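You operate a simulated robot arm through the tools that you are given. There is no shell and no other tool. Be economical: measure what you need, move in short steps, check, and stop when the job is done.

You run a simulated two-armed robot. Do the job below in one go: nothing can be reset, and whatever is moved stays where it is left.

TASK
Take the lid off the sugar jar and lay it down on the mess table top. Put the potato masher on the drainer. Fetch the pouch labelled "medium" from the bar top and set it on the ledge top. Take the green goblet and put it on top of the shine tin. The order is free. Set down upright: green goblet.
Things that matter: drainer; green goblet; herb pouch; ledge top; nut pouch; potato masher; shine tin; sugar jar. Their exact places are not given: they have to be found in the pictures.

It is judged by the outcome, as a careful person would: the job done as asked, and still so three seconds after it is handed in. It fails if anything else is knocked over, pushed out of place, dropped, spilled or broken. Lids that push on must go on centred and level and be pressed home; caps that screw on are set level and turned clockwise until they are tight.

THE ROBOT
Two 7-joint arms with fingered hands on one trunk, on a base that drives. Base frame: it is fixed to the floor where the robot stands at the start and does not move with it; the origin is under the middle of the robot, x ahead of it, y to its left, z up; the surface under the hand at the start is at about z = 750. Lengths are in mm, angles in degrees, forces in N, time in s.
The left shoulder is at the start at [30, 120, 1013], the right one opposite. With the tool pointing down near the work surface each hand reaches from about 240 to 700 mm from the robot's upright axis, wherever it stands, measured 20 degrees to its own side. Places, roughly: drainer [-5400, 2300, 900]; green goblet (7x7x16 cm) [-900, 5800, 900]; herb pouch, nut pouch [-3000, 5750, 1000]; ledge top [-4500, 1000, 1100]; potato masher (9x9x27 cm) [-2100, 5700, 900]; shine tin [-1500, 5750, 750]; sugar jar [500, 0, 750]. Payload 4 kg a hand.
The TCP of each hand is the grasp point between the finger pads, 19 mm short of the fingertips. In the tool frame z runs along the fingers and y along their closing line. Largest opening 120 mm; the body of the gripper starts 53 mm behind the TCP. The gripper is a hand of 3 fingers: y runs from the thumb to the fingers, the wrist lies at [0, 0, -219] in the tool frame, and closing takes about 1.5 s.
Orientation is that of the tool frame in the base frame, as a unit quaternion [w, x, y, z]. With the fingers straight down and closing along the base's y, the tool's x points along the base's -x, its y along +y and its z along -z.

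THE INTERFACE
- The arms move only by the tool move_arm. It takes "left_commands", "right_commands" or both (then of equal length, played together; a hand with none holds still); each is one flat list of numbers, 7 for each row, row after row: the shift along the tool's x, y, z in mm, then the turn, a rotation vector about the tool's x, y, z in degrees, then the opening, from 0 (shut) to 1 (fully open). In form: [tx, ty, tz, rx, ry, rz, gripper, tx, ty, tz, rx, ry, rz, gripper, ...]. A call has 1 to 12 rows; each row is the pose to reach, as a shift and turn from the pose commanded when the call began, along the tool's axes at that moment. Rows are played at 5 a second. More than 50 mm and 8.6 degrees between two rows, or a gripper value outside its range, and nothing of the call is played. Where a pose cannot be reached the arm comes as near as it can. A force on the tool above 40 N (or 10 N above the force at the start of the call, whichever is more), or a blocked arm, ends the call early, and 0.2 s more pass. Each finger travels about 72 mm/s and halts on what it meets, pressing with about 30 N; the grip force reading is that of the motor and also rises with nothing between the fingers. The clock runs only during rows and for 0.2 s after the last one: add rows that repeat a pose to give the fingers time. The reply holds the time, the measured pose of the TCP, the force on the tool along the base axes, the opening and the grip force, in the units named above and with some noise, with the torque about the TCP (base axes, N m) and any sound that the robot's microphone picked up.
- Cameras (640 x 400 px; columns grow to the right, rows downward): "scene" is now at [60.8, -10.1, 1566.7]; the picture's right is [-0.11, -0.99, 0.00], its down [-0.71, 0.08, -0.70] and it looks along [0.69, -0.08, -0.71] (base axes); focal length 278 px, centre (320, 200). "left" rides on the left gripper at [-66, -4, -79] in its tool frame; the picture's right is [0.05, -1.00, 0.00], its down [0.76, 0.04, -0.64] and it looks along [0.64, 0.03, 0.77] (tool axes); focal length 251 px, centre (320, 200). "right" rides on the right gripper at [66, -4, -79] in its tool frame; the picture's right is [0.05, 1.00, 0.00], its down [-0.76, 0.04, -0.64] and it looks along [-0.64, 0.04, 0.77] (tool axes); focal length 251 px, centre (320, 200).
- camera(camera): a new picture of that camera. The clock stands still meanwhile.
- move_column(by): slides the trunk up (or, below 0, down) by that many mm; the arms and the scene camera ride with it, the base frame stays. It gives what a move gives, with no picture.
- drive_base(legs): drives the robot by 1 to 6 legs, each [ahead, turn to the left] in mm and degrees, along the robot's own axes; the way and the turn of a leg run together, so that a leg with both is an arc; at most 1500 mm and 180 degrees a leg. The arms and the cameras ride along, it lands a little off, and it stops where it bumps. It gives what a move gives.
- grasp_type(shape, hand): the hand has 3 fingers and takes this shape, open, in about a second: jaw (thumb against the fingers, like two jaws); tri (thumb and two fingers); tip (a fingertip pinch); poke (one finger out to press); point (the index stretched); flat (the hand flat); cup (the hand cupped); fist (a fist). The gripper value then closes the fingers along that shape, each until it touches; the sizes above hold for jaw. It gives what a move gives, with no picture.
- aim_head(pan, tilt): turns the head with the scene camera to pan (to the left, within 120 degrees either way) and tilt (down, from -29 to 69), counted from straight ahead of the robot. It gives what a move gives.
- probe_pixels(camera, pixels): for up to 12 pixels [column, row] of the newest picture of that camera ("zoom" is the newest enlarged one), the place [x, y, z] in the base frame of the surface seen there, good to about 2 mm. The clock stands still meanwhile.
- enlarge(camera, box): a new picture of the part [left, top, right, bottom] of that camera's present view, enlarged. The clock stands still meanwhile.
- close_job(): hands the job in; it is judged then, once.

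Work in short steps. Measure before you move; look again where a grasp or a placing could have gone wrong, and mend it. You have 110 turns and 100 pictures in all, those below and enlarged ones among them. Open the grippers and draw the arms clear of the work before you hand the job in, unless the task says otherwise; then end with one line.

The tools are called as name(argument=value, ...) on one line, values as JSON. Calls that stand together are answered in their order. move_arm: Moves the arms, as the interface text tells. Its arguments: {"type":"object","properties":{"left_commands":{"type":"array"},"right_commands":{"type":"array"}},"required":[]} The other tools are called the same way: move_column (by) slides the trunk up or down; grasp_type (shape, hand) gives the hand a shape; drive_base (legs) drives the base; aim_head (pan, tilt) turns the head that bears the scene camera; camera (camera) takes a picture; probe_pixels (camera, pixels) gives the place of the surface under pixels of a picture; enlarge (camera, box) takes an enlarged picture of a part of a camera's view; close_job () hands the job in.

At the start:

```text
clock: 0.0
left_eef_pos: [541.8, 93.4, 1075.6]
left_tool_rot: [-0.001, 0.004, 1.0, 0.0]
left_contact_force: [0.3, 0.3, 0.0]
left_torque: [0.03, 0.02, 0.05]
left_finger_gap: 119.5
left_grip_force: 0.1
left_shape: jaw
right_eef_pos: [401.9, -252.1, 1069.4]
right_tool_rot: [-0.001, 0.003, 1.0, 0.0]
right_contact_force: [0.4, -0.5, -0.8]
right_torque: [0.01, -0.04, 0.03]
right_finger_gap: 120.0
right_grip_force: 0.1
right_shape: jaw
trunk travel left (down, up): [-225.0, 315.0]
robot x, y, heading: [3.6, -0.8, -0.1]
head pan, tilt: [-6.5, 45.6]
```

scene: 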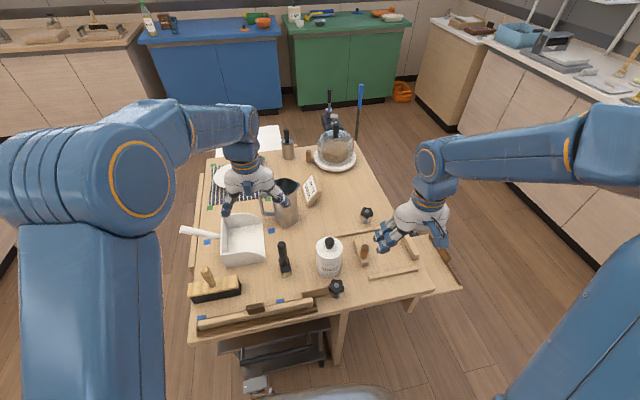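
right: 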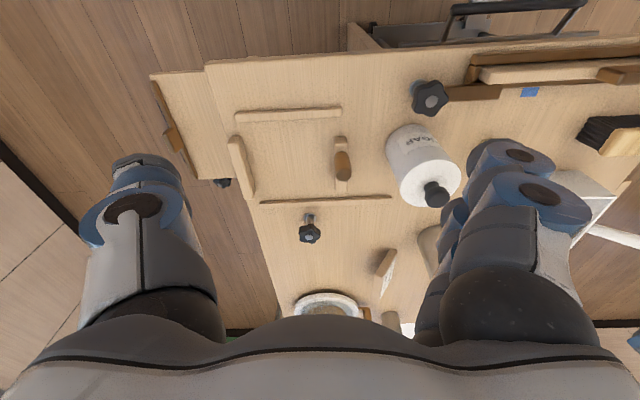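
left: 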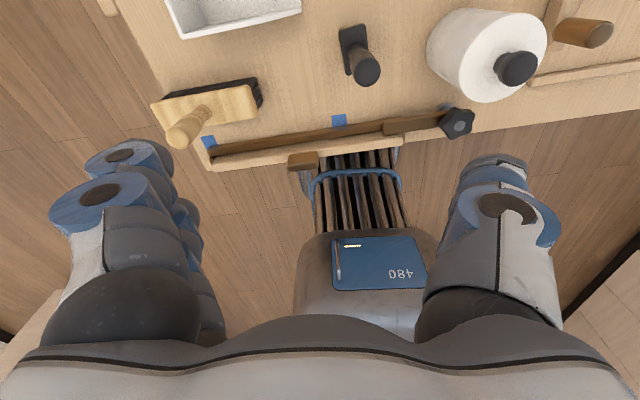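

The white jar with a black knob is at about (329,257) in the scene picture. I'll enlarge around it to measure it.

enlarge(camera="scene", box=[180, 100, 460, 300])

probe_pixels(camera="scene", pixels=[[329, 242], [320, 246], [339, 246], [329, 250], [329, 272], [300, 230], [335, 127], [380, 245], [310, 290], [340, 195]])

```text
2.00 times, centred on (320, 200) of scene
```

zoom: 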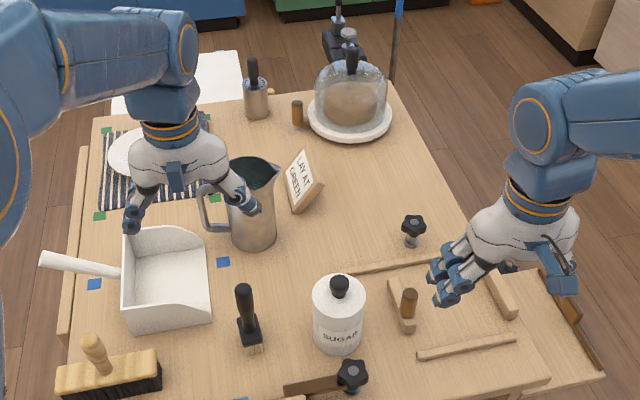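

```text
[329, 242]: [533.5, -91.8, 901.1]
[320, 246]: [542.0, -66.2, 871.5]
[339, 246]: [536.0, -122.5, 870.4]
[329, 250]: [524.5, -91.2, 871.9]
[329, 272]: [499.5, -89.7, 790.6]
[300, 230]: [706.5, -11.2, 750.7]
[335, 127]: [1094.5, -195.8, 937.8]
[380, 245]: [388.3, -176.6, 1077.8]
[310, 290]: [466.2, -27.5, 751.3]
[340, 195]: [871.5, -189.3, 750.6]
```

probe_pixels(camera="zoom", pixels=[[340, 280], [333, 286], [347, 286], [340, 292], [315, 292], [363, 292], [338, 308], [338, 283], [338, 318], [338, 345], [410, 292], [245, 290]])

enlarge(camera="scene", box=[290, 225, 370, 285])

```text
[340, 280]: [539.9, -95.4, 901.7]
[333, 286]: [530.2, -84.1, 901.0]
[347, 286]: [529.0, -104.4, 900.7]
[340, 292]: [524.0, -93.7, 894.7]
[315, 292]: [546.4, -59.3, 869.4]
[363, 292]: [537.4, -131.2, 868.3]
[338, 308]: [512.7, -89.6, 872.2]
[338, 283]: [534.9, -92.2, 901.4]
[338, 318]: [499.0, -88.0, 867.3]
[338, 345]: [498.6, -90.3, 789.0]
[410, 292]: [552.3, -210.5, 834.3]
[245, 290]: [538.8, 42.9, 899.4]
```

```text
6.67 times, centred on (330, 255) of scene
```

zoom: 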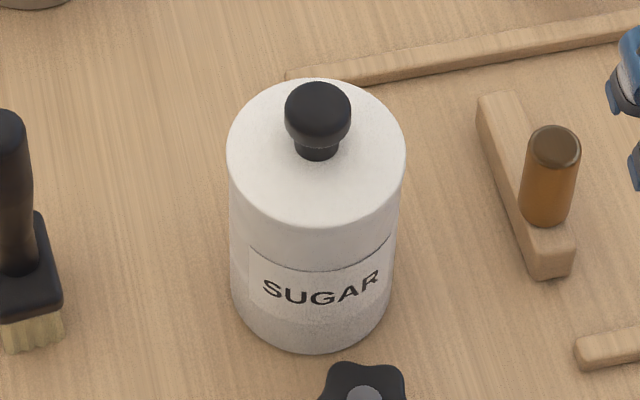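

Knob centre is ≈(535,-94), spanning z 880–901, on a lid whose top is at 871. I shift the left hand aside and bring the right hand above the knob.

move_arm(right_commands=[-22, 26, 10, 0, 0, 0, 0.8, -44, 52, 20, 0, 0, 0, 0.7, -66, 78, 40, 0, 0, 0, 0.6, -88, 104, 60, 0, 0, 0, 0.6, -110, 130, 80, 0, 0, 0, 0.6, -133, 158, 105, 0, 0, 0, 0.6, -133, 158, 105, 0, 0, 0, 0.6], left_commands=[0, 30, 0, 0, 0, 0, 1, 0, 60, 0, 0, 0, 0, 1, 0, 90, 0, 0, 0, 0, 1, 0, 120, 0, 0, 0, 0, 1, 0, 150, 0, 0, 0, 0, 1, 0, 150, 0, 0, 0, 0, 1, 0, 150, 0, 0, 0, 0, 1])

camera(camera="right")

```text
clock: 1.6
left_eef_pos: [542.5, 244.3, 1076.6]
left_tool_rot: [0.0, 0.003, 1.0, 0.0]
left_contact_force: [0.1, 0.2, 0.4]
left_torque: [-0.01, -0.02, -0.02]
left_finger_gap: 120.2
left_grip_force: 0.1
left_shape: jaw
right_eef_pos: [537.9, -95.3, 964.1]
right_tool_rot: [0.0, 0.003, 1.0, 0.0]
right_contact_force: [-0.2, 0.0, 0.0]
right_torque: [-0.03, -0.01, 0.01]
right_finger_gap: 72.7
right_grip_force: 0.1
right_shape: jaw
trunk travel left (down, up): [-225.0, 315.0]
robot x, y, heading: [3.6, 4.8, -0.1]
head pan, tilt: [-6.5, 45.6]
```

```text
94 pictures are left
```

right: 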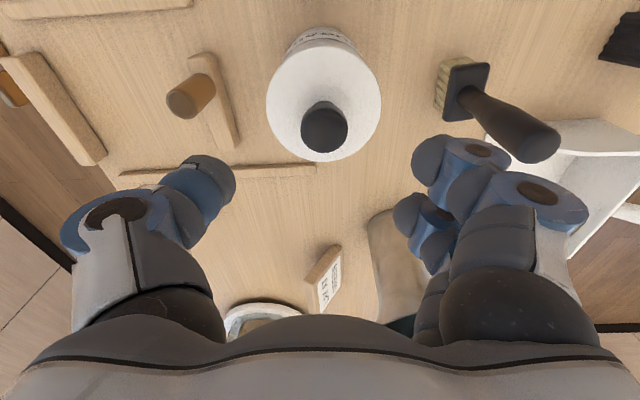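

probe_pixels(camera="right", pixels=[[324, 128], [303, 128], [346, 128], [324, 108], [324, 150], [268, 100], [380, 100], [322, 158]])

```text
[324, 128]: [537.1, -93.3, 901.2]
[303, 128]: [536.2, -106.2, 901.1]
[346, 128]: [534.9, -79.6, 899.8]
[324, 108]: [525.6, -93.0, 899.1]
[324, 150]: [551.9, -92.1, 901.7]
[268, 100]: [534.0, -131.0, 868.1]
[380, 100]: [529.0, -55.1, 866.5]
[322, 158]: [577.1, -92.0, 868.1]
```

The knob centre is (538,-93). I descend straight to z≈892 and close on it.

move_arm(right_commands=[0, 2, 25, 0, 0, 0, 0.6, 0, 2, 50, 0, 0, 0, 0.6, 0, 2, 72, 0, 0, 0, 0.6, 0, 2, 72, 0, 0, 0, 0.4, 0, 2, 72, 0, 0, 0, 0.2, 0, 2, 72, 0, 0, 0, 0.0, 0, 2, 72, 0, 0, 0, 0.0, 0, 2, 72, 0, 0, 0, 0.0, 0, 2, 72, 0, 0, 0, 0.0, 0, 2, 72, 0, 0, 0, 0.0])

camera(camera="right")

```text
clock: 3.8
left_eef_pos: [543.9, 243.3, 1074.9]
left_tool_rot: [0.001, 0.004, 1.0, 0.0]
left_contact_force: [0.0, -0.3, 0.0]
left_torque: [0.04, 0.04, -0.02]
left_finger_gap: 119.9
left_grip_force: 0.0
left_shape: jaw
right_eef_pos: [536.1, -94.5, 893.0]
right_tool_rot: [0.0, 0.003, 1.0, 0.0]
right_contact_force: [0.3, -0.8, -0.2]
right_torque: [-0.05, 0.02, -0.01]
right_finger_gap: 12.3
right_grip_force: 30.5
right_shape: jaw
trunk travel left (down, up): [-225.0, 315.0]
robot x, y, heading: [-0.4, -2.6, 0.1]
head pan, tilt: [-6.5, 45.6]
heard: snap
```

```text
93 pictures are left
```

right: 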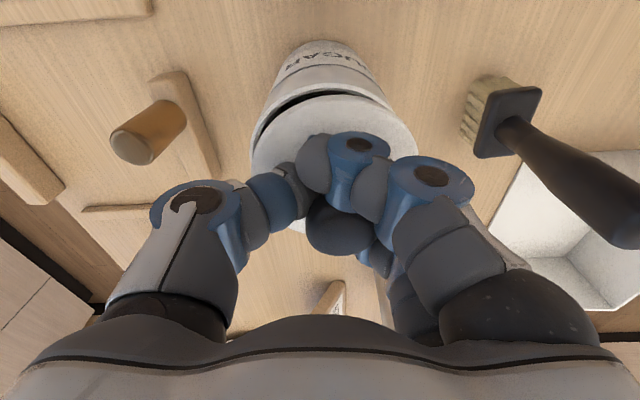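

I heard a snap, the gap is only 12 mm and the lid looks tilted, with the knob pushed ahead of the fingers. I look from the scene camera and enlarge the hand view before moving.

enlarge(camera="scene", box=[270, 190, 400, 290])

enlarge(camera="right", box=[200, 20, 460, 280])

camera(camera="left")

```text
4.00 times, centred on (335, 240) of scene
```

zoom: 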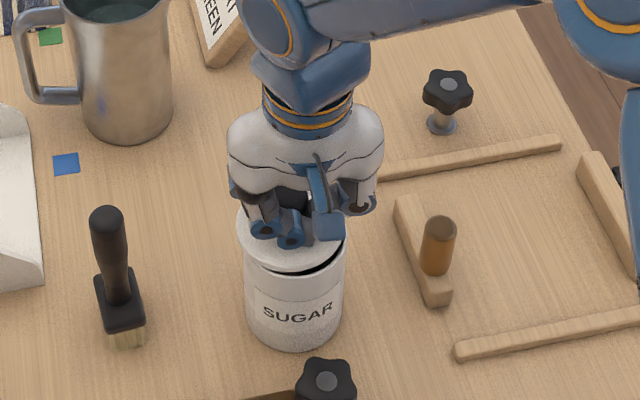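

```text
1.54 times, centred on (330, 150) of right
```

zoom: 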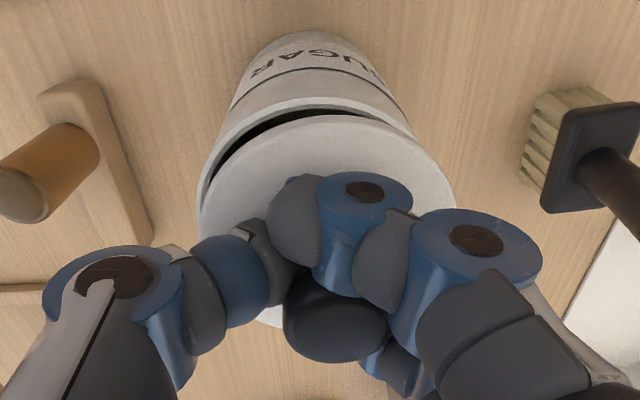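

```text
90 pictures are left
```

left: 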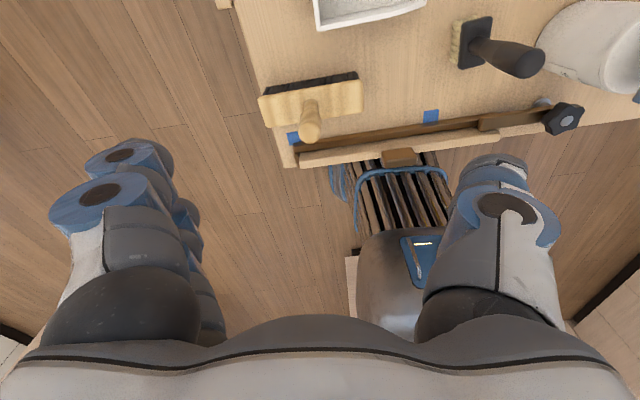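

The near side of the lid has popped up and the knob has slipped ahead of the fingers. I open slowly so that the lid settles back on the jar, then rise and look again.

move_arm(right_commands=[0, 0, 0, 0, 0, 0, 0.15, 0, 0, 0, 0, 0, 0, 0.25, 0, 0, 0, 0, 0, 0, 0.35, 0, 0, 0, 0, 0, 0, 0.5, 0, 0, 0, 0, 0, 0, 0.6, 0, 0, 0, 0, 0, 0, 0.6, 0, 0, -25, 0, 0, 0, 0.6, 0, 0, -50, 0, 0, 0, 0.6, 0, 0, -70, 0, 0, 0, 0.6])

camera(camera="right")

enlarge(camera="scene", box=[270, 190, 400, 290])

```text
clock: 5.8
left_eef_pos: [544.5, 244.0, 1075.6]
left_tool_rot: [0.001, 0.004, 1.0, 0.0]
left_contact_force: [0.7, 0.6, 0.2]
left_torque: [-0.03, -0.04, 0.01]
left_finger_gap: 119.9
left_grip_force: 0.0
left_shape: jaw
right_eef_pos: [537.1, -94.9, 963.4]
right_tool_rot: [0.001, 0.003, 1.0, 0.001]
right_contact_force: [0.5, -0.6, -0.3]
right_torque: [0.0, 0.03, 0.02]
right_finger_gap: 71.4
right_grip_force: 0.1
right_shape: jaw
trunk travel left (down, up): [-225.0, 315.0]
robot x, y, heading: [1.3, -0.4, -0.1]
head pan, tilt: [-6.5, 45.6]
```

```text
89 pictures are left
```

right: 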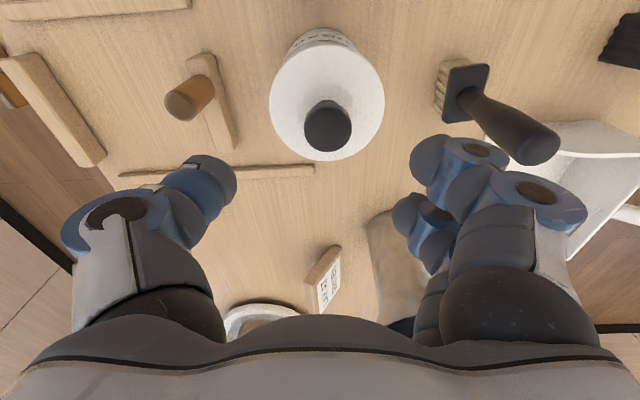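

```text
4.00 times, centred on (335, 240) of scene
```

zoom: 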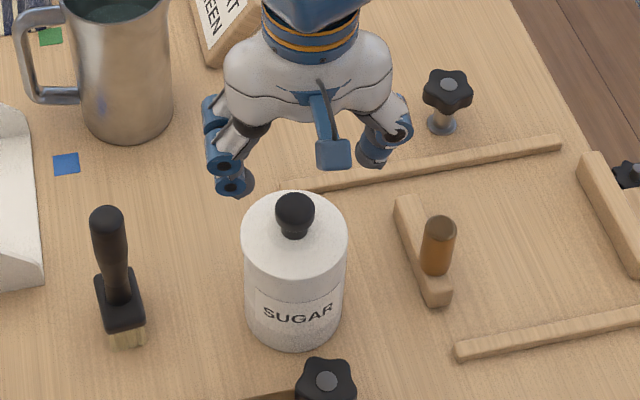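

The lid is back in its seat, now loose. I'll probe the knob again and try the tri shape (three-point pinch), which suits a round knob.

probe_pixels(camera="right", pixels=[[328, 128], [305, 128], [351, 128], [328, 104], [328, 148], [270, 100], [384, 100], [326, 158]])

grasp_type(hand="right", shape="tri")

camera(camera="right")

```text
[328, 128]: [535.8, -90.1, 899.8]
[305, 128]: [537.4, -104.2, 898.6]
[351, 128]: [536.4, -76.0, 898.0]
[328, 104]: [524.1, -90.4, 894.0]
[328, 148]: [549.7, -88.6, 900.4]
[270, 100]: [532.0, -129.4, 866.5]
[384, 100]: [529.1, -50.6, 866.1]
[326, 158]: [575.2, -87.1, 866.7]
```

```text
clock: 6.7
left_eef_pos: [543.9, 243.7, 1075.7]
left_tool_rot: [0.0, 0.004, 1.0, 0.0]
left_contact_force: [-0.5, 0.3, -0.4]
left_torque: [-0.01, -0.01, -0.03]
left_finger_gap: 119.8
left_grip_force: 0.1
left_shape: jaw
right_eef_pos: [536.9, -95.5, 963.0]
right_tool_rot: [0.0, 0.003, 1.0, 0.0]
right_contact_force: [-0.4, 0.9, -0.8]
right_torque: [-0.01, 0.02, 0.01]
right_finger_gap: 120.0
right_grip_force: 0.0
right_shape: tri
trunk travel left (down, up): [-225.0, 315.0]
robot x, y, heading: [0.5, 0.3, 0.1]
head pan, tilt: [-6.5, 45.6]
```

```text
87 pictures are left
```

right: 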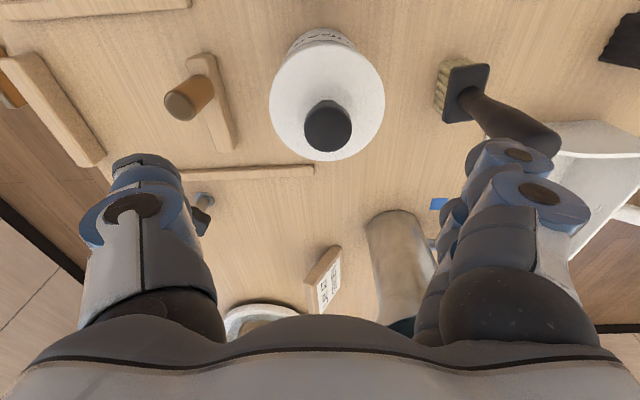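

Knob now at (537,-90). I close tri in the air to see how it converges.

move_arm(right_commands=[0, 5, 0, 0, 0, 0, 0.8, 0, 5, 0, 0, 0, 0, 0.6, 0, 5, 0, 0, 0, 0, 0.4, 0, 5, 0, 0, 0, 0, 0.25, 0, 5, 0, 0, 0, 0, 0.25, 0, 5, 0, 0, 0, 0, 0.25, 0, 5, 0, 0, 0, 0, 0.25])

camera(camera="right")

```text
clock: 8.3
left_eef_pos: [543.4, 244.0, 1076.0]
left_tool_rot: [0.001, 0.004, 1.0, 0.001]
left_contact_force: [-0.5, 0.1, 0.2]
left_torque: [-0.02, 0.02, 0.02]
left_finger_gap: 119.9
left_grip_force: 0.1
left_shape: jaw
right_eef_pos: [537.1, -90.0, 963.6]
right_tool_rot: [0.0, 0.004, 1.0, 0.001]
right_contact_force: [-0.5, 0.5, 0.0]
right_torque: [0.0, -0.03, 0.0]
right_finger_gap: 30.4
right_grip_force: 0.0
right_shape: tri
trunk travel left (down, up): [-225.0, 315.0]
robot x, y, heading: [1.5, -0.2, -0.0]
head pan, tilt: [-6.5, 45.6]
```

```text
86 pictures are left
```

right: 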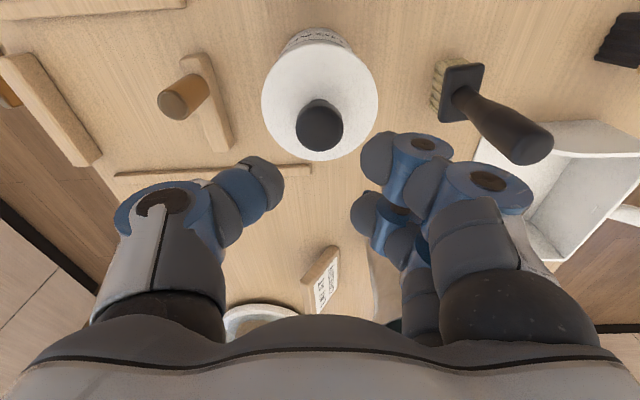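

Tri converges symmetrically about the TCP. I reopen to 0.6, go down with the TCP at z≈899 so the tips stay on the knob's head, and close.

move_arm(right_commands=[0, 0, 0, 0, 0, 0, 0.5, 0, 0, 25, 0, 0, 0, 0.6, 0, 0, 48, 0, 0, 0, 0.6, 0, 0, 64, 0, 0, 0, 0.6, 0, 0, 64, 0, 0, 0, 0.4, 0, 0, 64, 0, 0, 0, 0.3, 0, 0, 64, 0, 0, 0, 0.2, 0, 0, 64, 0, 0, 0, 0.15, 0, 0, 64, 0, 0, 0, 0.15, 0, 0, 64, 0, 0, 0, 0.15])

camera(camera="right")

```text
clock: 10.5
left_eef_pos: [543.7, 243.8, 1076.5]
left_tool_rot: [0.0, 0.003, 1.0, 0.0]
left_contact_force: [-0.7, -0.2, 0.7]
left_torque: [0.0, 0.01, -0.04]
left_finger_gap: 120.0
left_grip_force: 0.1
left_shape: jaw
right_eef_pos: [538.3, -89.6, 899.2]
right_tool_rot: [0.0, 0.004, 1.0, -0.001]
right_contact_force: [-0.4, -0.5, 0.6]
right_torque: [0.0, 0.01, -0.04]
right_finger_gap: 18.5
right_grip_force: 0.1
right_shape: tri
trunk travel left (down, up): [-225.0, 315.0]
robot x, y, heading: [1.2, 1.7, 0.1]
head pan, tilt: [-6.5, 45.6]
```

```text
85 pictures are left
```

right: 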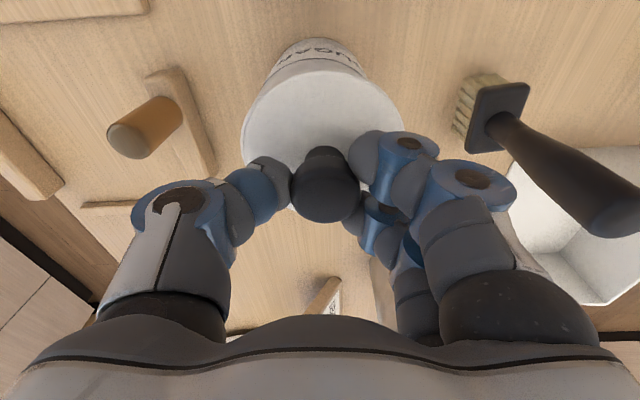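

The knob sits between the thumb and two fingers, just touching. I close fully.

move_arm(right_commands=[0, 0, 0, 0, 0, 0, 0.1, 0, 0, 0, 0, 0, 0, 0.05, 0, 0, 0, 0, 0, 0, 0, 0, 0, 0, 0, 0, 0, 0, 0, 0, 0, 0, 0, 0, 0])

camera(camera="right")

```text
clock: 11.7
left_eef_pos: [543.4, 242.9, 1077.2]
left_tool_rot: [0.0, 0.004, 1.0, 0.0]
left_contact_force: [-0.8, -0.4, 0.5]
left_torque: [-0.01, -0.02, -0.02]
left_finger_gap: 119.9
left_grip_force: 0.0
left_shape: jaw
right_eef_pos: [536.4, -89.3, 898.6]
right_tool_rot: [-0.001, 0.003, 1.0, 0.0]
right_contact_force: [-0.1, -1.4, 0.5]
right_torque: [-0.05, -0.02, -0.02]
right_finger_gap: 16.4
right_grip_force: 30.4
right_shape: tri
trunk travel left (down, up): [-225.0, 315.0]
robot x, y, heading: [0.7, 0.4, 0.1]
head pan, tilt: [-6.5, 45.6]
```

```text
84 pictures are left
```

right: 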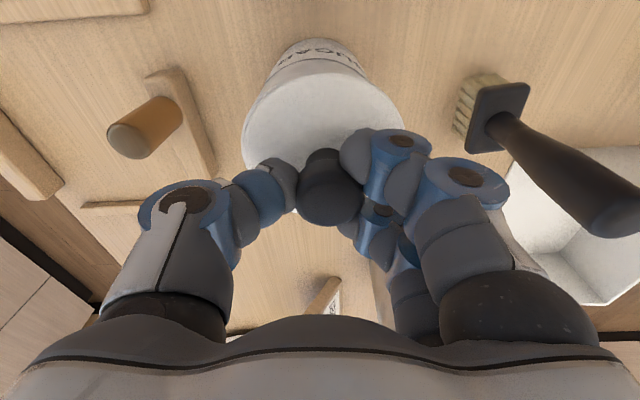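

Firm at 30 N and the lid is level. I lift gently and check.

move_arm(right_commands=[0, 0, -5, 0, 0, 0, 0, 0, 0, -10, 0, 0, 0, 0, 0, 0, -20, 0, 0, 0, 0, 0, 0, -40, 0, 0, 0, 0, 0, 0, -70, 0, 0, 0, 0, 0, 0, -70, 0, 0, 0, 0])

camera(camera="right")

camera(camera="scene")

```text
clock: 13.1
left_eef_pos: [545.4, 244.5, 1075.5]
left_tool_rot: [-0.001, 0.003, 1.0, 0.0]
left_contact_force: [-0.8, -0.1, 0.3]
left_torque: [0.0, 0.01, 0.03]
left_finger_gap: 119.7
left_grip_force: 0.1
left_shape: jaw
right_eef_pos: [535.5, -88.9, 968.0]
right_tool_rot: [0.0, 0.004, 1.0, 0.0]
right_contact_force: [0.4, 0.1, -0.5]
right_torque: [0.07, 0.01, -0.01]
right_finger_gap: 16.3
right_grip_force: 29.9
right_shape: tri
trunk travel left (down, up): [-225.0, 315.0]
robot x, y, heading: [0.4, 3.3, -0.2]
head pan, tilt: [-6.5, 45.6]
```

```text
83 pictures are left
```

right: 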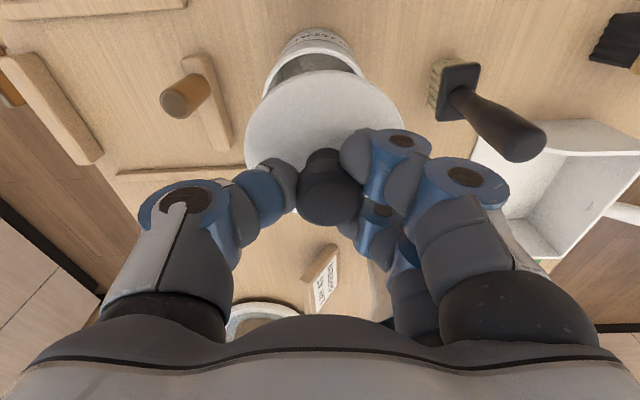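

```text
82 pictures are left
```

scene: 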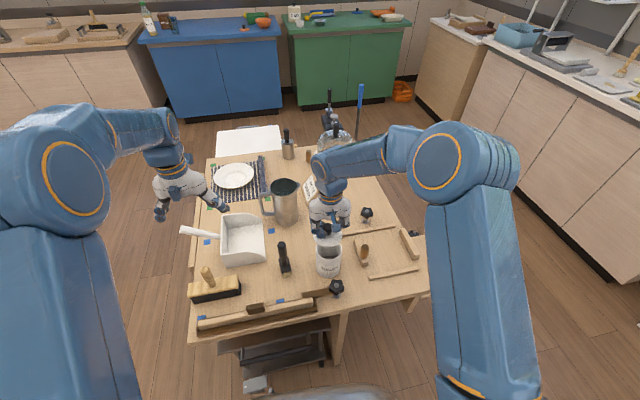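

The lid is off and level in hand. I probe for a clear patch of tabletop within reach, around the area beyond and left of the jar.

probe_pixels(camera="scene", pixels=[[285, 224], [293, 228], [270, 231], [303, 240], [303, 225], [345, 234], [308, 212], [284, 265], [284, 278], [300, 260], [385, 225], [385, 215]])

enlarge(camera="scene", box=[240, 160, 440, 300])

```text
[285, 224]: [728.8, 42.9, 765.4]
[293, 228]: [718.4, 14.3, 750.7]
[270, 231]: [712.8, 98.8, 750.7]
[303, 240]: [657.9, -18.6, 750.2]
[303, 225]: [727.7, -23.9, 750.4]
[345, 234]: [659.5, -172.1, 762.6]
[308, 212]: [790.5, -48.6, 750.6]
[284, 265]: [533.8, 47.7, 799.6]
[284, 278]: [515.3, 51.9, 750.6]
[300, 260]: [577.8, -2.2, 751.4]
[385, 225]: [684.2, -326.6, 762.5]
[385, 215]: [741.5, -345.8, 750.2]
```

```text
2.86 times, centred on (340, 230) of scene
```

zoom: 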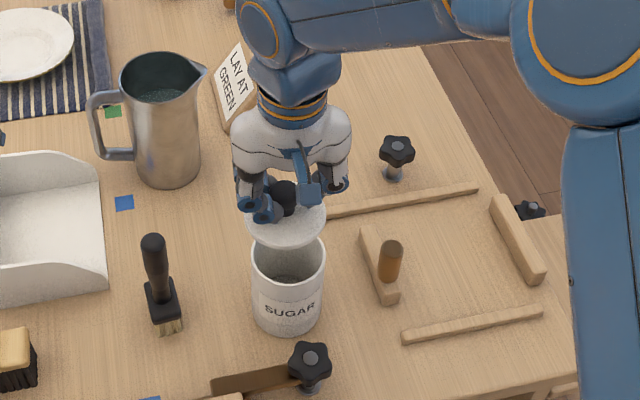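

A clear patch lies at about (650,-50), between the jar, the rail end and the jug. I carry the lid there at height first, then lower it.

move_arm(right_commands=[-30, 10, 0, 0, 0, 0, 0, -60, 20, 0, 0, 0, 0, 0, -90, 30, 0, 0, 0, 0, 0, -115, 38, 0, 0, 0, 0, 0, -115, 38, 30, 0, 0, 0, 0, -115, 38, 60, 0, 0, 0, 0, -115, 38, 90, 0, 0, 0, 0, -115, 38, 120, 0, 0, 0, 0, -115, 38, 140, 0, 0, 0, 0, -115, 38, 140, 0, 0, 0, 0])

camera(camera="right")

enlarge(camera="scene", box=[240, 160, 440, 300])

```text
clock: 15.3
left_eef_pos: [543.8, 243.2, 1075.7]
left_tool_rot: [0.0, 0.003, 1.0, 0.0]
left_contact_force: [0.0, 0.3, -0.3]
left_torque: [0.0, 0.04, -0.01]
left_finger_gap: 119.8
left_grip_force: 0.0
left_shape: jaw
right_eef_pos: [652.5, -51.1, 828.8]
right_tool_rot: [0.0, 0.004, 1.0, 0.001]
right_contact_force: [0.3, -0.4, -0.4]
right_torque: [0.0, 0.02, 0.02]
right_finger_gap: 16.6
right_grip_force: 29.8
right_shape: tri
trunk travel left (down, up): [-225.0, 315.0]
robot x, y, heading: [1.8, 1.9, 0.1]
head pan, tilt: [-6.5, 45.6]
```

```text
80 pictures are left
```

right: 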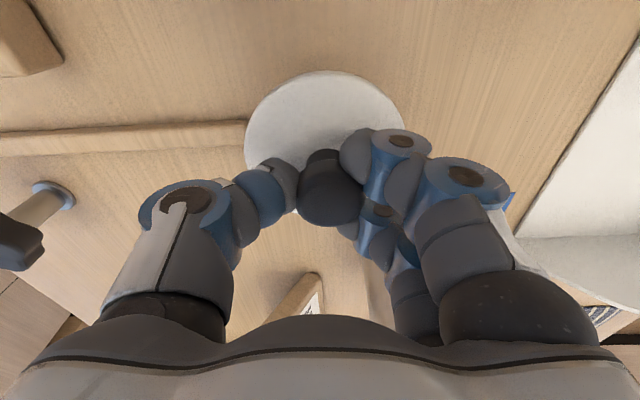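

```text
2.86 times, centred on (340, 230) of scene
```

zoom: 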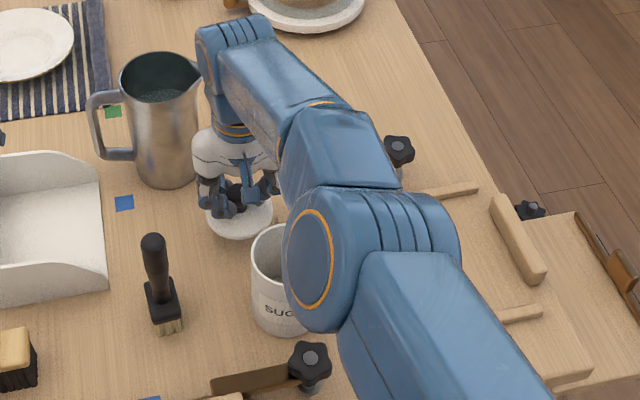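

The rail seems to run close to the lid in the hand view, so I probe where it ends.

probe_pixels(camera="right", pixels=[[240, 132], [220, 132], [240, 150], [248, 115], [395, 110], [322, 75], [412, 140]])

```text
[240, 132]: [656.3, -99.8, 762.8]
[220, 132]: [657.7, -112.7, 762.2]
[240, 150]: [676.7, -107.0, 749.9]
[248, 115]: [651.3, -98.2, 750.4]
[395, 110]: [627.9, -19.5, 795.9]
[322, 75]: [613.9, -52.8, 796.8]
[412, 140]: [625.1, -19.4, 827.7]
```

The rail ends at about y=-99; I shift 14 mm more to +y and lower in small steps until contact.

move_arm(right_commands=[0, 14, 0, 0, 0, 0, 0, 0, 14, 5, 0, 0, 0, 0, 0, 14, 10, 0, 0, 0, 0, 0, 14, 14, 0, 0, 0, 0, 0, 14, 18, 0, 0, 0, 0, 0, 14, 22, 0, 0, 0, 0, 0, 14, 26, 0, 0, 0, 0, 0, 14, 29, 0, 0, 0, 0, 0, 14, 32, 0, 0, 0, 0])

camera(camera="right")

```text
clock: 17.3
left_eef_pos: [544.1, 244.3, 1076.0]
left_tool_rot: [0.0, 0.003, 1.0, 0.0]
left_contact_force: [1.1, -0.1, 0.5]
left_torque: [-0.02, -0.01, -0.03]
left_finger_gap: 120.1
left_grip_force: 0.1
left_shape: jaw
right_eef_pos: [643.8, -38.2, 799.1]
right_tool_rot: [-0.001, 0.004, 1.0, 0.0]
right_contact_force: [0.5, -0.4, -0.4]
right_torque: [0.0, 0.01, -0.02]
right_finger_gap: 16.2
right_grip_force: 29.6
right_shape: tri
right hand out of reach, approached as far as the arm can: row 1, 2, 3, 4, 5, 6, 7, 8, 9
trunk travel left (down, up): [-225.0, 315.0]
robot x, y, heading: [-3.7, -0.8, -0.0]
head pan, tilt: [-6.5, 45.6]
```

```text
78 pictures are left
```

right: 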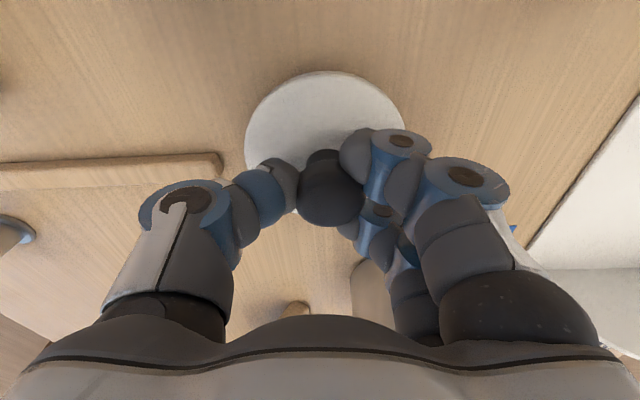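

The reach limit pulled x to 644, still clear (lid spans x 606–682). I pull back slightly and keep lowering.

move_arm(right_commands=[8, 0, 2, 0, 0, 0, 0, 10, 0, 4, 0, 0, 0, 0, 10, 0, 6, 0, 0, 0, 0, 10, 0, 9, 0, 0, 0, 0, 10, 0, 12, 0, 0, 0, 0, 10, 0, 15, 0, 0, 0, 0, 10, 0, 18, 0, 0, 0, 0, 10, 0, 21, 0, 0, 0, 0])

camera(camera="right")

```text
clock: 18.7
left_eef_pos: [542.4, 244.5, 1077.2]
left_tool_rot: [0.0, 0.004, 1.0, 0.001]
left_contact_force: [-0.3, -0.4, 0.3]
left_torque: [0.0, 0.01, -0.03]
left_finger_gap: 119.9
left_grip_force: 0.0
left_shape: jaw
right_eef_pos: [639.0, -37.1, 793.1]
right_tool_rot: [0.007, 0.005, 1.0, 0.0]
right_contact_force: [-7.0, -0.9, 18.8]
right_torque: [0.06, -0.02, -0.01]
right_finger_gap: 17.8
right_grip_force: 30.0
right_shape: tri
right hand out of reach, approached as far as the arm can: row 1, 2, 3, 4, 5, 6
trunk travel left (down, up): [-225.0, 315.0]
robot x, y, heading: [1.9, 0.1, -0.0]
head pan, tilt: [-6.5, 45.6]
stopped in row 7 (right hand): the force on the tool passed its limit at 41 N (the readings are from after the stop); the commanded pose is now the measured one
```

```text
77 pictures are left
```

right: 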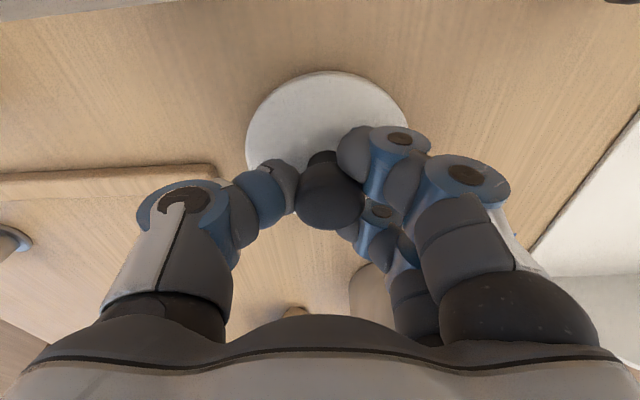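

The lid is on the table (contact 19 N). I open gradually to release the knob, then rise.

move_arm(right_commands=[0, 0, -1, 0, 0, 0, 0.2, 0, 0, -1, 0, 0, 0, 0.3, 0, 0, -1, 0, 0, 0, 0.4, 0, 0, -1, 0, 0, 0, 0.55, 0, 0, -1, 0, 0, 0, 0.55, 0, 0, -20, 0, 0, 0, 0.55, 0, 0, -50, 0, 0, 0, 0.55, 0, 0, -90, 0, 0, 0, 0.55, 0, 0, -130, 0, 0, 0, 0.55, 0, 0, -170, 0, 0, 0, 0.55])

camera(camera="right")

```text
clock: 20.9
left_eef_pos: [544.8, 242.9, 1075.0]
left_tool_rot: [0.0, 0.004, 1.0, -0.001]
left_contact_force: [0.2, -0.2, 0.1]
left_torque: [-0.02, -0.02, 0.01]
left_finger_gap: 120.3
left_grip_force: 0.0
left_shape: jaw
right_eef_pos: [656.3, -31.2, 963.2]
right_tool_rot: [0.003, 0.003, 1.0, 0.0]
right_contact_force: [-0.3, -0.4, 0.3]
right_torque: [0.02, -0.01, -0.01]
right_finger_gap: 65.5
right_grip_force: 0.0
right_shape: tri
right hand out of reach, approached as far as the arm can: row 6, 7, 8, 9, 10
trunk travel left (down, up): [-225.0, 315.0]
robot x, y, heading: [-0.7, 2.9, 0.2]
head pan, tilt: [-6.5, 45.6]
```

```text
76 pictures are left
```

right: 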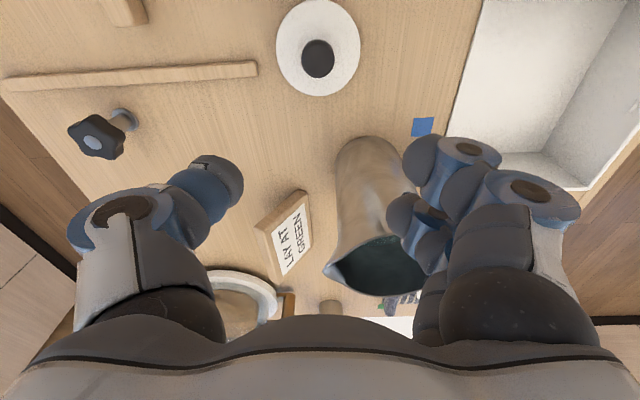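

The lid lies flat and clear of the rail and jug. I raise the right hand, tuck both arms, and look to the left for the route.

move_arm(right_commands=[0, 0, -50, 0, 0, 0, 0.55, 0, 0, -100, 0, 0, 0, 0.55, 30, -30, -120, 0, 0, 0, 0.8, 60, -60, -120, 0, 0, 0, 1, 90, -90, -120, 0, 0, 0, 1, 120, -120, -120, 0, 0, 0, 1, 150, -150, -120, 0, 0, 0, 1, 180, -180, -120, 0, 0, 0, 1, 210, -205, -120, 0, 0, 0, 1, 240, -220, -120, 0, 0, 0, 1, 270, -220, -120, 0, 0, 0, 1, 280, -220, -120, 0, 0, 0, 1], left_commands=[15, 0, 0, 0, 0, 0, 1, 30, 0, 0, 0, 0, 0, 1, 45, 0, 0, 0, 0, 0, 1, 60, 0, 0, 0, 0, 0, 1, 75, 0, 0, 0, 0, 0, 1, 90, 0, 0, 0, 0, 0, 1, 105, 0, 0, 0, 0, 0, 1, 120, 0, 0, 0, 0, 0, 1, 135, 0, 0, 0, 0, 0, 1, 150, 0, 0, 0, 0, 0, 1, 165, 0, 0, 0, 0, 0, 1, 180, 0, 0, 0, 0, 0, 1])

aim_head(pan=80, tilt=25)

camera(camera="scene")

aim_head(pan=120, tilt=25)

camera(camera="scene")

```text
clock: 23.5
left_eef_pos: [362.9, 246.3, 1076.2]
left_tool_rot: [0.0, 0.003, 1.0, 0.0]
left_contact_force: [-0.5, 0.5, 1.1]
left_torque: [0.02, -0.02, 0.0]
left_finger_gap: 119.8
left_grip_force: 0.0
left_shape: jaw
right_eef_pos: [632.4, -286.4, 1138.2]
right_tool_rot: [0.005, 0.004, 1.0, 0.0]
right_contact_force: [0.1, -0.2, -0.2]
right_torque: [-0.03, 0.0, 0.03]
right_finger_gap: 119.8
right_grip_force: 0.1
right_shape: tri
right hand out of reach, approached as far as the arm can: row 2, 3, 4, 5, 6, 7, 8, 9, 10, 11, 12
trunk travel left (down, up): [-225.0, 315.0]
robot x, y, heading: [2.1, -3.2, 0.0]
head pan, tilt: [-6.5, 45.6]
```

```text
clock: 25.1
left_eef_pos: [364.2, 246.2, 1076.3]
left_tool_rot: [0.0, 0.004, 1.0, 0.0]
left_contact_force: [-0.5, -0.7, 0.2]
left_torque: [0.0, 0.02, 0.0]
left_finger_gap: 119.7
left_grip_force: 0.1
left_shape: jaw
right_eef_pos: [633.5, -287.2, 1138.7]
right_tool_rot: [0.003, 0.004, 1.0, 0.0]
right_contact_force: [-0.1, -0.3, -0.7]
right_torque: [0.02, 0.0, 0.0]
right_finger_gap: 120.0
right_grip_force: 0.0
right_shape: tri
trunk travel left (down, up): [-225.0, 315.0]
robot x, y, heading: [-0.5, -2.7, 0.0]
head pan, tilt: [80.0, 25.0]
```

```text
75 pictures are left
```

scene: 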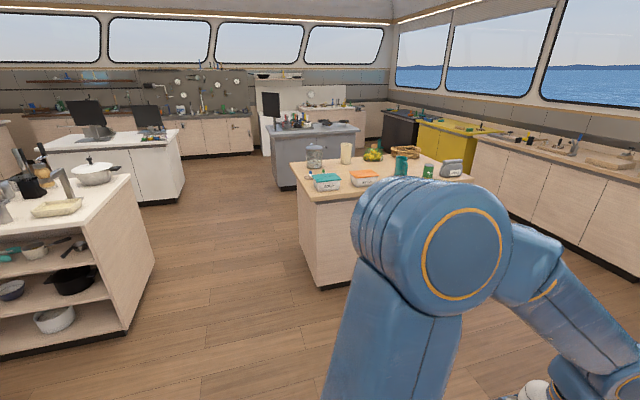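

```text
clock: 26.2
left_eef_pos: [363.5, 245.7, 1074.9]
left_tool_rot: [0.0, 0.004, 1.0, 0.0]
left_contact_force: [-0.3, 0.3, -0.5]
left_torque: [-0.02, -0.02, 0.01]
left_finger_gap: 119.8
left_grip_force: 0.1
left_shape: jaw
right_eef_pos: [632.3, -286.6, 1139.0]
right_tool_rot: [0.004, 0.005, 1.0, 0.0]
right_contact_force: [-0.1, 0.2, 0.0]
right_torque: [-0.02, 0.02, -0.02]
right_finger_gap: 119.9
right_grip_force: 0.0
right_shape: tri
trunk travel left (down, up): [-225.0, 315.0]
robot x, y, heading: [0.7, -3.4, 0.1]
head pan, tilt: [120.0, 25.0]
```

```text
74 pictures are left
```

scene: 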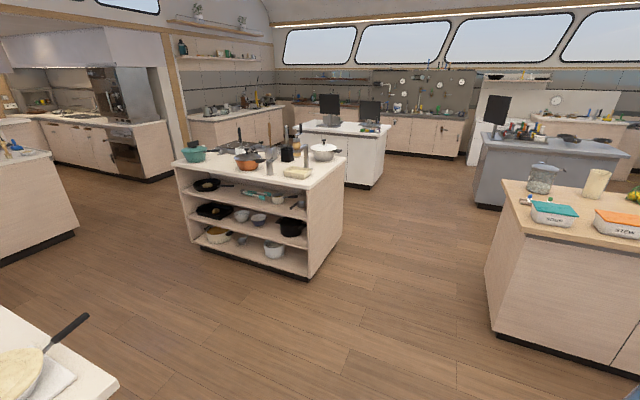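

I probe this picture to map the floor and the counters: island corners and the far counter by the windows.

probe_pixels(camera="scene", pixels=[[197, 245], [310, 280], [343, 232], [493, 330], [480, 205], [310, 165], [370, 188], [380, 155], [470, 165], [640, 185], [130, 182], [80, 228]])

probe_pixels(camera="scene", pixels=[[240, 105], [340, 130], [410, 110], [550, 145], [250, 155], [560, 220], [590, 120], [100, 110], [20, 155], [540, 115], [440, 110], [30, 370]])

```text
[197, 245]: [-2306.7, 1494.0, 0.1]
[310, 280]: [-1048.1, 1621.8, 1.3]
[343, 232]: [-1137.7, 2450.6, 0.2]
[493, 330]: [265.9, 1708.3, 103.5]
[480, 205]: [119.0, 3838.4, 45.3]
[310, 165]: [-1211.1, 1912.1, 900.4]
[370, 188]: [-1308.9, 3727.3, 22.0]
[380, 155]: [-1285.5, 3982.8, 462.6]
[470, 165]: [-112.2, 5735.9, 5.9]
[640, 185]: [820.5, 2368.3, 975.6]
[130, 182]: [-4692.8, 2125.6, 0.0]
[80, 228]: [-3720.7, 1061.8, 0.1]
```

```text
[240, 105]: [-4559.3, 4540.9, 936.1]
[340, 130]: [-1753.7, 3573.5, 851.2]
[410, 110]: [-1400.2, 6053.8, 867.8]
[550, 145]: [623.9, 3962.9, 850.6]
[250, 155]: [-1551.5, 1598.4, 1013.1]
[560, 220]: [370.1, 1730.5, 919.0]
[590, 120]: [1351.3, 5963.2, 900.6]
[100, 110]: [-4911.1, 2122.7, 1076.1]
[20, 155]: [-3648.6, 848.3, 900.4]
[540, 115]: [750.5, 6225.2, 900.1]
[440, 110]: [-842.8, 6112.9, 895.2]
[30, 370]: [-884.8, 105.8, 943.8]
```

Map so far: a clear corridor at x≈-450 runs between the islands up to the window counter at y≈5700. I first finish tucking the right hand to about (400,-252,1070).

move_arm(right_commands=[40, 5, 10, 0, 0, 0, 1, 80, 10, 20, 0, 0, 0, 1, 120, 15, 35, 0, 0, 0, 1, 160, 20, 50, 0, 0, 0, 1, 200, 25, 65, 0, 0, 0, 1, 240, 30, 68, 0, 0, 0, 1, 240, 30, 68, 0, 0, 0, 1])

aim_head(pan=0, tilt=35)

```text
clock: 27.8
left_eef_pos: [363.7, 246.5, 1076.2]
left_tool_rot: [0.001, 0.003, 1.0, 0.0]
left_contact_force: [-0.4, -0.1, 0.6]
left_torque: [0.02, -0.03, 0.0]
left_finger_gap: 119.7
left_grip_force: 0.0
left_shape: jaw
right_eef_pos: [630.1, -291.8, 1144.8]
right_tool_rot: [0.004, 0.004, 1.0, 0.0]
right_contact_force: [-0.6, -0.4, -0.9]
right_torque: [-0.02, 0.0, -0.02]
right_finger_gap: 119.6
right_grip_force: 0.0
right_shape: tri
right hand out of reach, approached as far as the arm can: row 1, 2, 3, 4, 5, 6, 7
trunk travel left (down, up): [-225.0, 315.0]
robot x, y, heading: [1.4, -2.3, 0.3]
head pan, tilt: [120.0, 25.0]
```

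```text
clock: 29.8
left_eef_pos: [363.7, 245.8, 1076.3]
left_tool_rot: [-0.001, 0.004, 1.0, 0.001]
left_contact_force: [-0.2, 0.1, -0.4]
left_torque: [-0.03, 0.01, 0.0]
left_finger_gap: 120.0
left_grip_force: 0.1
left_shape: jaw
right_eef_pos: [630.6, -291.1, 1146.2]
right_tool_rot: [0.004, 0.004, 1.0, 0.0]
right_contact_force: [0.1, -0.4, 0.7]
right_torque: [0.01, 0.02, 0.0]
right_finger_gap: 120.0
right_grip_force: 0.1
right_shape: tri
trunk travel left (down, up): [-225.0, 315.0]
robot x, y, heading: [-0.1, -3.3, -0.2]
head pan, tilt: [0.0, 35.0]
```

The right arm is held at a joint limit, and I'm not sure what pose is commanded. I test with a small downward and rightward shift.

move_arm(right_commands=[-40, -10, 0, 0, 0, 0, 1, -80, -20, 0, 0, 0, 0, 1, -120, -30, 0, 0, 0, 0, 1, -120, -30, 0, 0, 0, 0, 1])

camera(camera="scene")

```text
clock: 30.8
left_eef_pos: [364.1, 245.5, 1075.5]
left_tool_rot: [0.0, 0.003, 1.0, 0.0]
left_contact_force: [-0.7, -0.4, 0.1]
left_torque: [0.0, -0.02, 0.02]
left_finger_gap: 119.9
left_grip_force: 0.0
left_shape: jaw
right_eef_pos: [639.2, -304.8, 1120.2]
right_tool_rot: [0.004, 0.004, 1.0, 0.0]
right_contact_force: [0.5, -0.8, -0.8]
right_torque: [0.02, 0.03, -0.01]
right_finger_gap: 120.0
right_grip_force: 0.1
right_shape: tri
right hand out of reach, approached as far as the arm can: row 1, 2, 3, 4
trunk travel left (down, up): [-225.0, 315.0]
robot x, y, heading: [-0.2, -1.3, -0.1]
head pan, tilt: [0.0, 35.0]
```

```text
73 pictures are left
```

scene: 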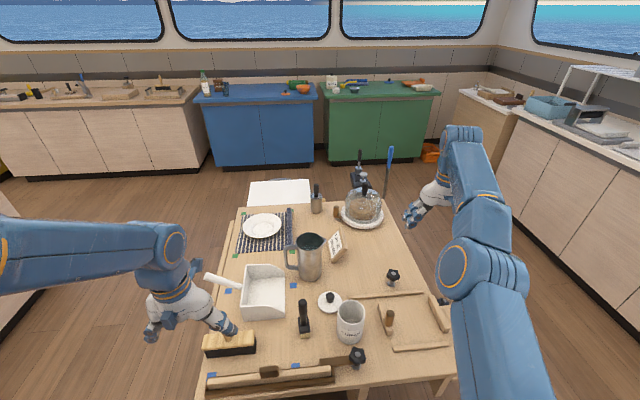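

The right arm is stretched straight, likely stuck in a near-singular pose. I steer the commanded target forward and down, where it should be reachable, so that the elbow can bend again.

move_arm(right_commands=[-45, 0, 10, 0, 0, 0, 1, -90, 0, 20, 0, 0, 0, 1, -135, 0, 30, 0, 0, 0, 1, -180, 0, 40, 0, 0, 0, 1, -225, 0, 50, 0, 0, 0, 1, -260, 0, 60, 0, 0, 0, 1, -260, 0, 60, 0, 0, 0, 1])

```text
clock: 32.4
left_eef_pos: [364.0, 245.2, 1073.6]
left_tool_rot: [0.001, 0.003, 1.0, -0.001]
left_contact_force: [-0.3, -0.1, 0.0]
left_torque: [0.02, 0.03, -0.02]
left_finger_gap: 120.0
left_grip_force: 0.1
left_shape: jaw
right_eef_pos: [663.2, -271.2, 1038.9]
right_tool_rot: [0.005, 0.003, 1.0, 0.0]
right_contact_force: [0.1, 0.5, -0.6]
right_torque: [0.0, 0.01, -0.01]
right_finger_gap: 119.7
right_grip_force: 0.1
right_shape: tri
right hand out of reach, approached as far as the arm can: row 1, 2, 3, 4, 5, 6, 7
trunk travel left (down, up): [-225.0, 315.0]
robot x, y, heading: [0.0, 1.1, -0.1]
head pan, tilt: [0.0, 35.0]
```

It followed down. I continue lowering and pulling the target to the side.

move_arm(right_commands=[-20, -10, 15, 0, 0, 0, 1, -40, -20, 30, 0, 0, 0, 1, -60, -30, 40, 0, 0, 0, 1, -80, -30, 40, 0, 0, 0, 1, -100, -30, 40, 0, 0, 0, 1, -100, -30, 40, 0, 0, 0, 1])

camera(camera="scene")

```text
clock: 33.8
left_eef_pos: [363.0, 245.3, 1076.0]
left_tool_rot: [0.0, 0.004, 1.0, 0.0]
left_contact_force: [-0.1, -0.6, -0.3]
left_torque: [0.02, -0.02, -0.01]
left_finger_gap: 119.9
left_grip_force: 0.1
left_shape: jaw
right_eef_pos: [664.1, -290.1, 986.0]
right_tool_rot: [0.005, 0.004, 1.0, 0.0]
right_contact_force: [-0.2, 0.2, -0.1]
right_torque: [0.0, 0.02, -0.02]
right_finger_gap: 119.7
right_grip_force: 0.0
right_shape: tri
right hand out of reach, approached as far as the arm can: row 1, 2, 3, 4, 5, 6
trunk travel left (down, up): [-225.0, 315.0]
robot x, y, heading: [1.9, -1.0, 0.1]
head pan, tilt: [0.0, 35.0]
```

```text
72 pictures are left
```

scene: 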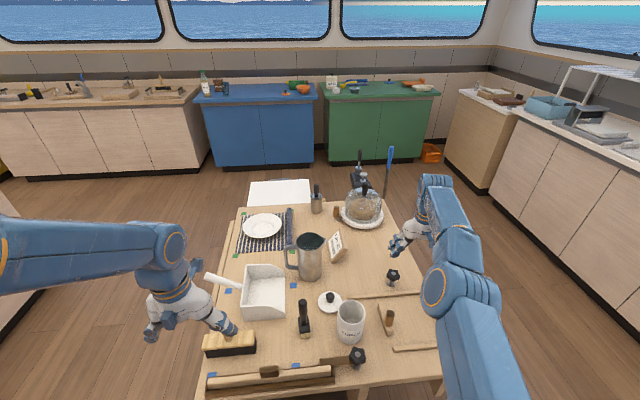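

The arm is singular (elbow straight), so a pure pull-in gives it no gradient. A pitch of the wrist should make the elbow share the motion; I tilt the tool about y and back.

move_arm(right_commands=[0, 0, 0, 0, 8, 0, 1, 0, 0, 0, 0, 16, 0, 1, 0, 0, 0, 0, 24, 0, 1, 0, 0, 0, 0, 32, 0, 1, 0, 0, 0, 0, 40, 0, 1, 0, 0, 0, 0, 40, 0, 1])

```text
clock: 35.2
left_eef_pos: [364.1, 247.0, 1075.3]
left_tool_rot: [0.0, 0.003, 1.0, -0.002]
left_contact_force: [0.2, 0.3, 0.5]
left_torque: [-0.02, -0.02, -0.02]
left_finger_gap: 119.9
left_grip_force: 0.1
left_shape: jaw
right_eef_pos: [526.2, -298.0, 934.2]
right_tool_rot: [-0.307, -0.004, 0.952, -0.001]
right_contact_force: [1.1, 0.0, 0.7]
right_torque: [-0.04, -0.03, -0.02]
right_finger_gap: 119.9
right_grip_force: 0.1
right_shape: tri
right hand out of reach, approached as far as the arm can: row 1, 2, 3, 4, 5, 6
trunk travel left (down, up): [-225.0, 315.0]
robot x, y, heading: [0.7, -1.5, 0.3]
head pan, tilt: [0.0, 35.0]
```

That freed it: the hand came in to (526,-298,934). I level the tool while pulling back and up.

move_arm(right_commands=[25, 0, -10, 0, -6, 0, 1, 50, 0, -20, 0, -12, 0, 1, 75, 0, -30, 0, -18, 0, 1, 100, 0, -45, 0, -24, 0, 1, 107, 0, -46, 0, -30, 0, 1, 107, 0, -46, 0, -36, 0, 1, 107, 0, -46, 0, -40, 0, 1, 107, 0, -46, 0, -40, 0, 1])

```text
clock: 37.0
left_eef_pos: [363.7, 245.3, 1075.4]
left_tool_rot: [-0.001, 0.003, 1.0, 0.0]
left_contact_force: [0.0, -0.6, 0.2]
left_torque: [0.01, 0.0, -0.01]
left_finger_gap: 119.8
left_grip_force: 0.1
left_shape: jaw
right_eef_pos: [468.8, -300.4, 1034.0]
right_tool_rot: [0.038, -0.005, 0.999, 0.001]
right_contact_force: [-0.9, 0.6, 0.0]
right_torque: [-0.02, -0.01, 0.01]
right_finger_gap: 120.0
right_grip_force: 0.1
right_shape: tri
trunk travel left (down, up): [-225.0, 315.0]
robot x, y, heading: [1.7, 0.2, -0.2]
head pan, tilt: [0.0, 35.0]
```

Freed. Now I drive: turn left 105°, along the corridor toward the window counter, passing x≈-400 to -700.

drive_base(legs=[[0, 105], [1500, 0], [0, -9], [1500, 0], [1300, 0]])

aim_head(pan=20, tilt=25)

camera(camera="scene")

```text
clock: 39.5
left_eef_pos: [93.8, 428.3, 1074.0]
left_tool_rot: [0.0, -0.366, 0.931, -0.001]
left_contact_force: [0.5, 0.5, -0.5]
left_torque: [-0.05, -0.02, 0.02]
left_finger_gap: 120.2
left_grip_force: 0.0
left_shape: jaw
right_eef_pos: [546.1, 102.5, 1034.3]
right_tool_rot: [0.034, -0.374, 0.927, 0.014]
right_contact_force: [0.1, 0.4, 0.3]
right_torque: [-0.07, 0.03, -0.01]
right_finger_gap: 119.8
right_grip_force: 0.0
right_shape: tri
trunk travel left (down, up): [-225.0, 315.0]
robot x, y, heading: [32.5, -38.4, 43.9]
head pan, tilt: [0.0, 35.0]
stopped in leg 1: the robot was blocked; the commanded pose is now the measured one
```

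```text
clock: 40.4
left_eef_pos: [94.2, 423.8, 1075.9]
left_tool_rot: [0.0, -0.365, 0.931, 0.0]
left_contact_force: [0.3, -0.7, 0.1]
left_torque: [-0.03, -0.01, 0.0]
left_finger_gap: 120.0
left_grip_force: 0.0
left_shape: jaw
right_eef_pos: [547.3, 99.6, 1035.1]
right_tool_rot: [0.034, -0.373, 0.927, 0.014]
right_contact_force: [0.0, 0.5, -0.1]
right_torque: [0.02, -0.03, 0.04]
right_finger_gap: 120.1
right_grip_force: 0.1
right_shape: tri
trunk travel left (down, up): [-225.0, 315.0]
robot x, y, heading: [29.5, -34.9, 44.1]
head pan, tilt: [20.0, 25.0]
```

```text
71 pictures are left
```

scene: 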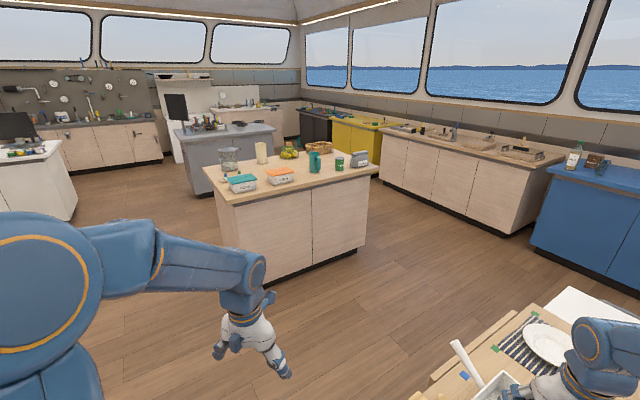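

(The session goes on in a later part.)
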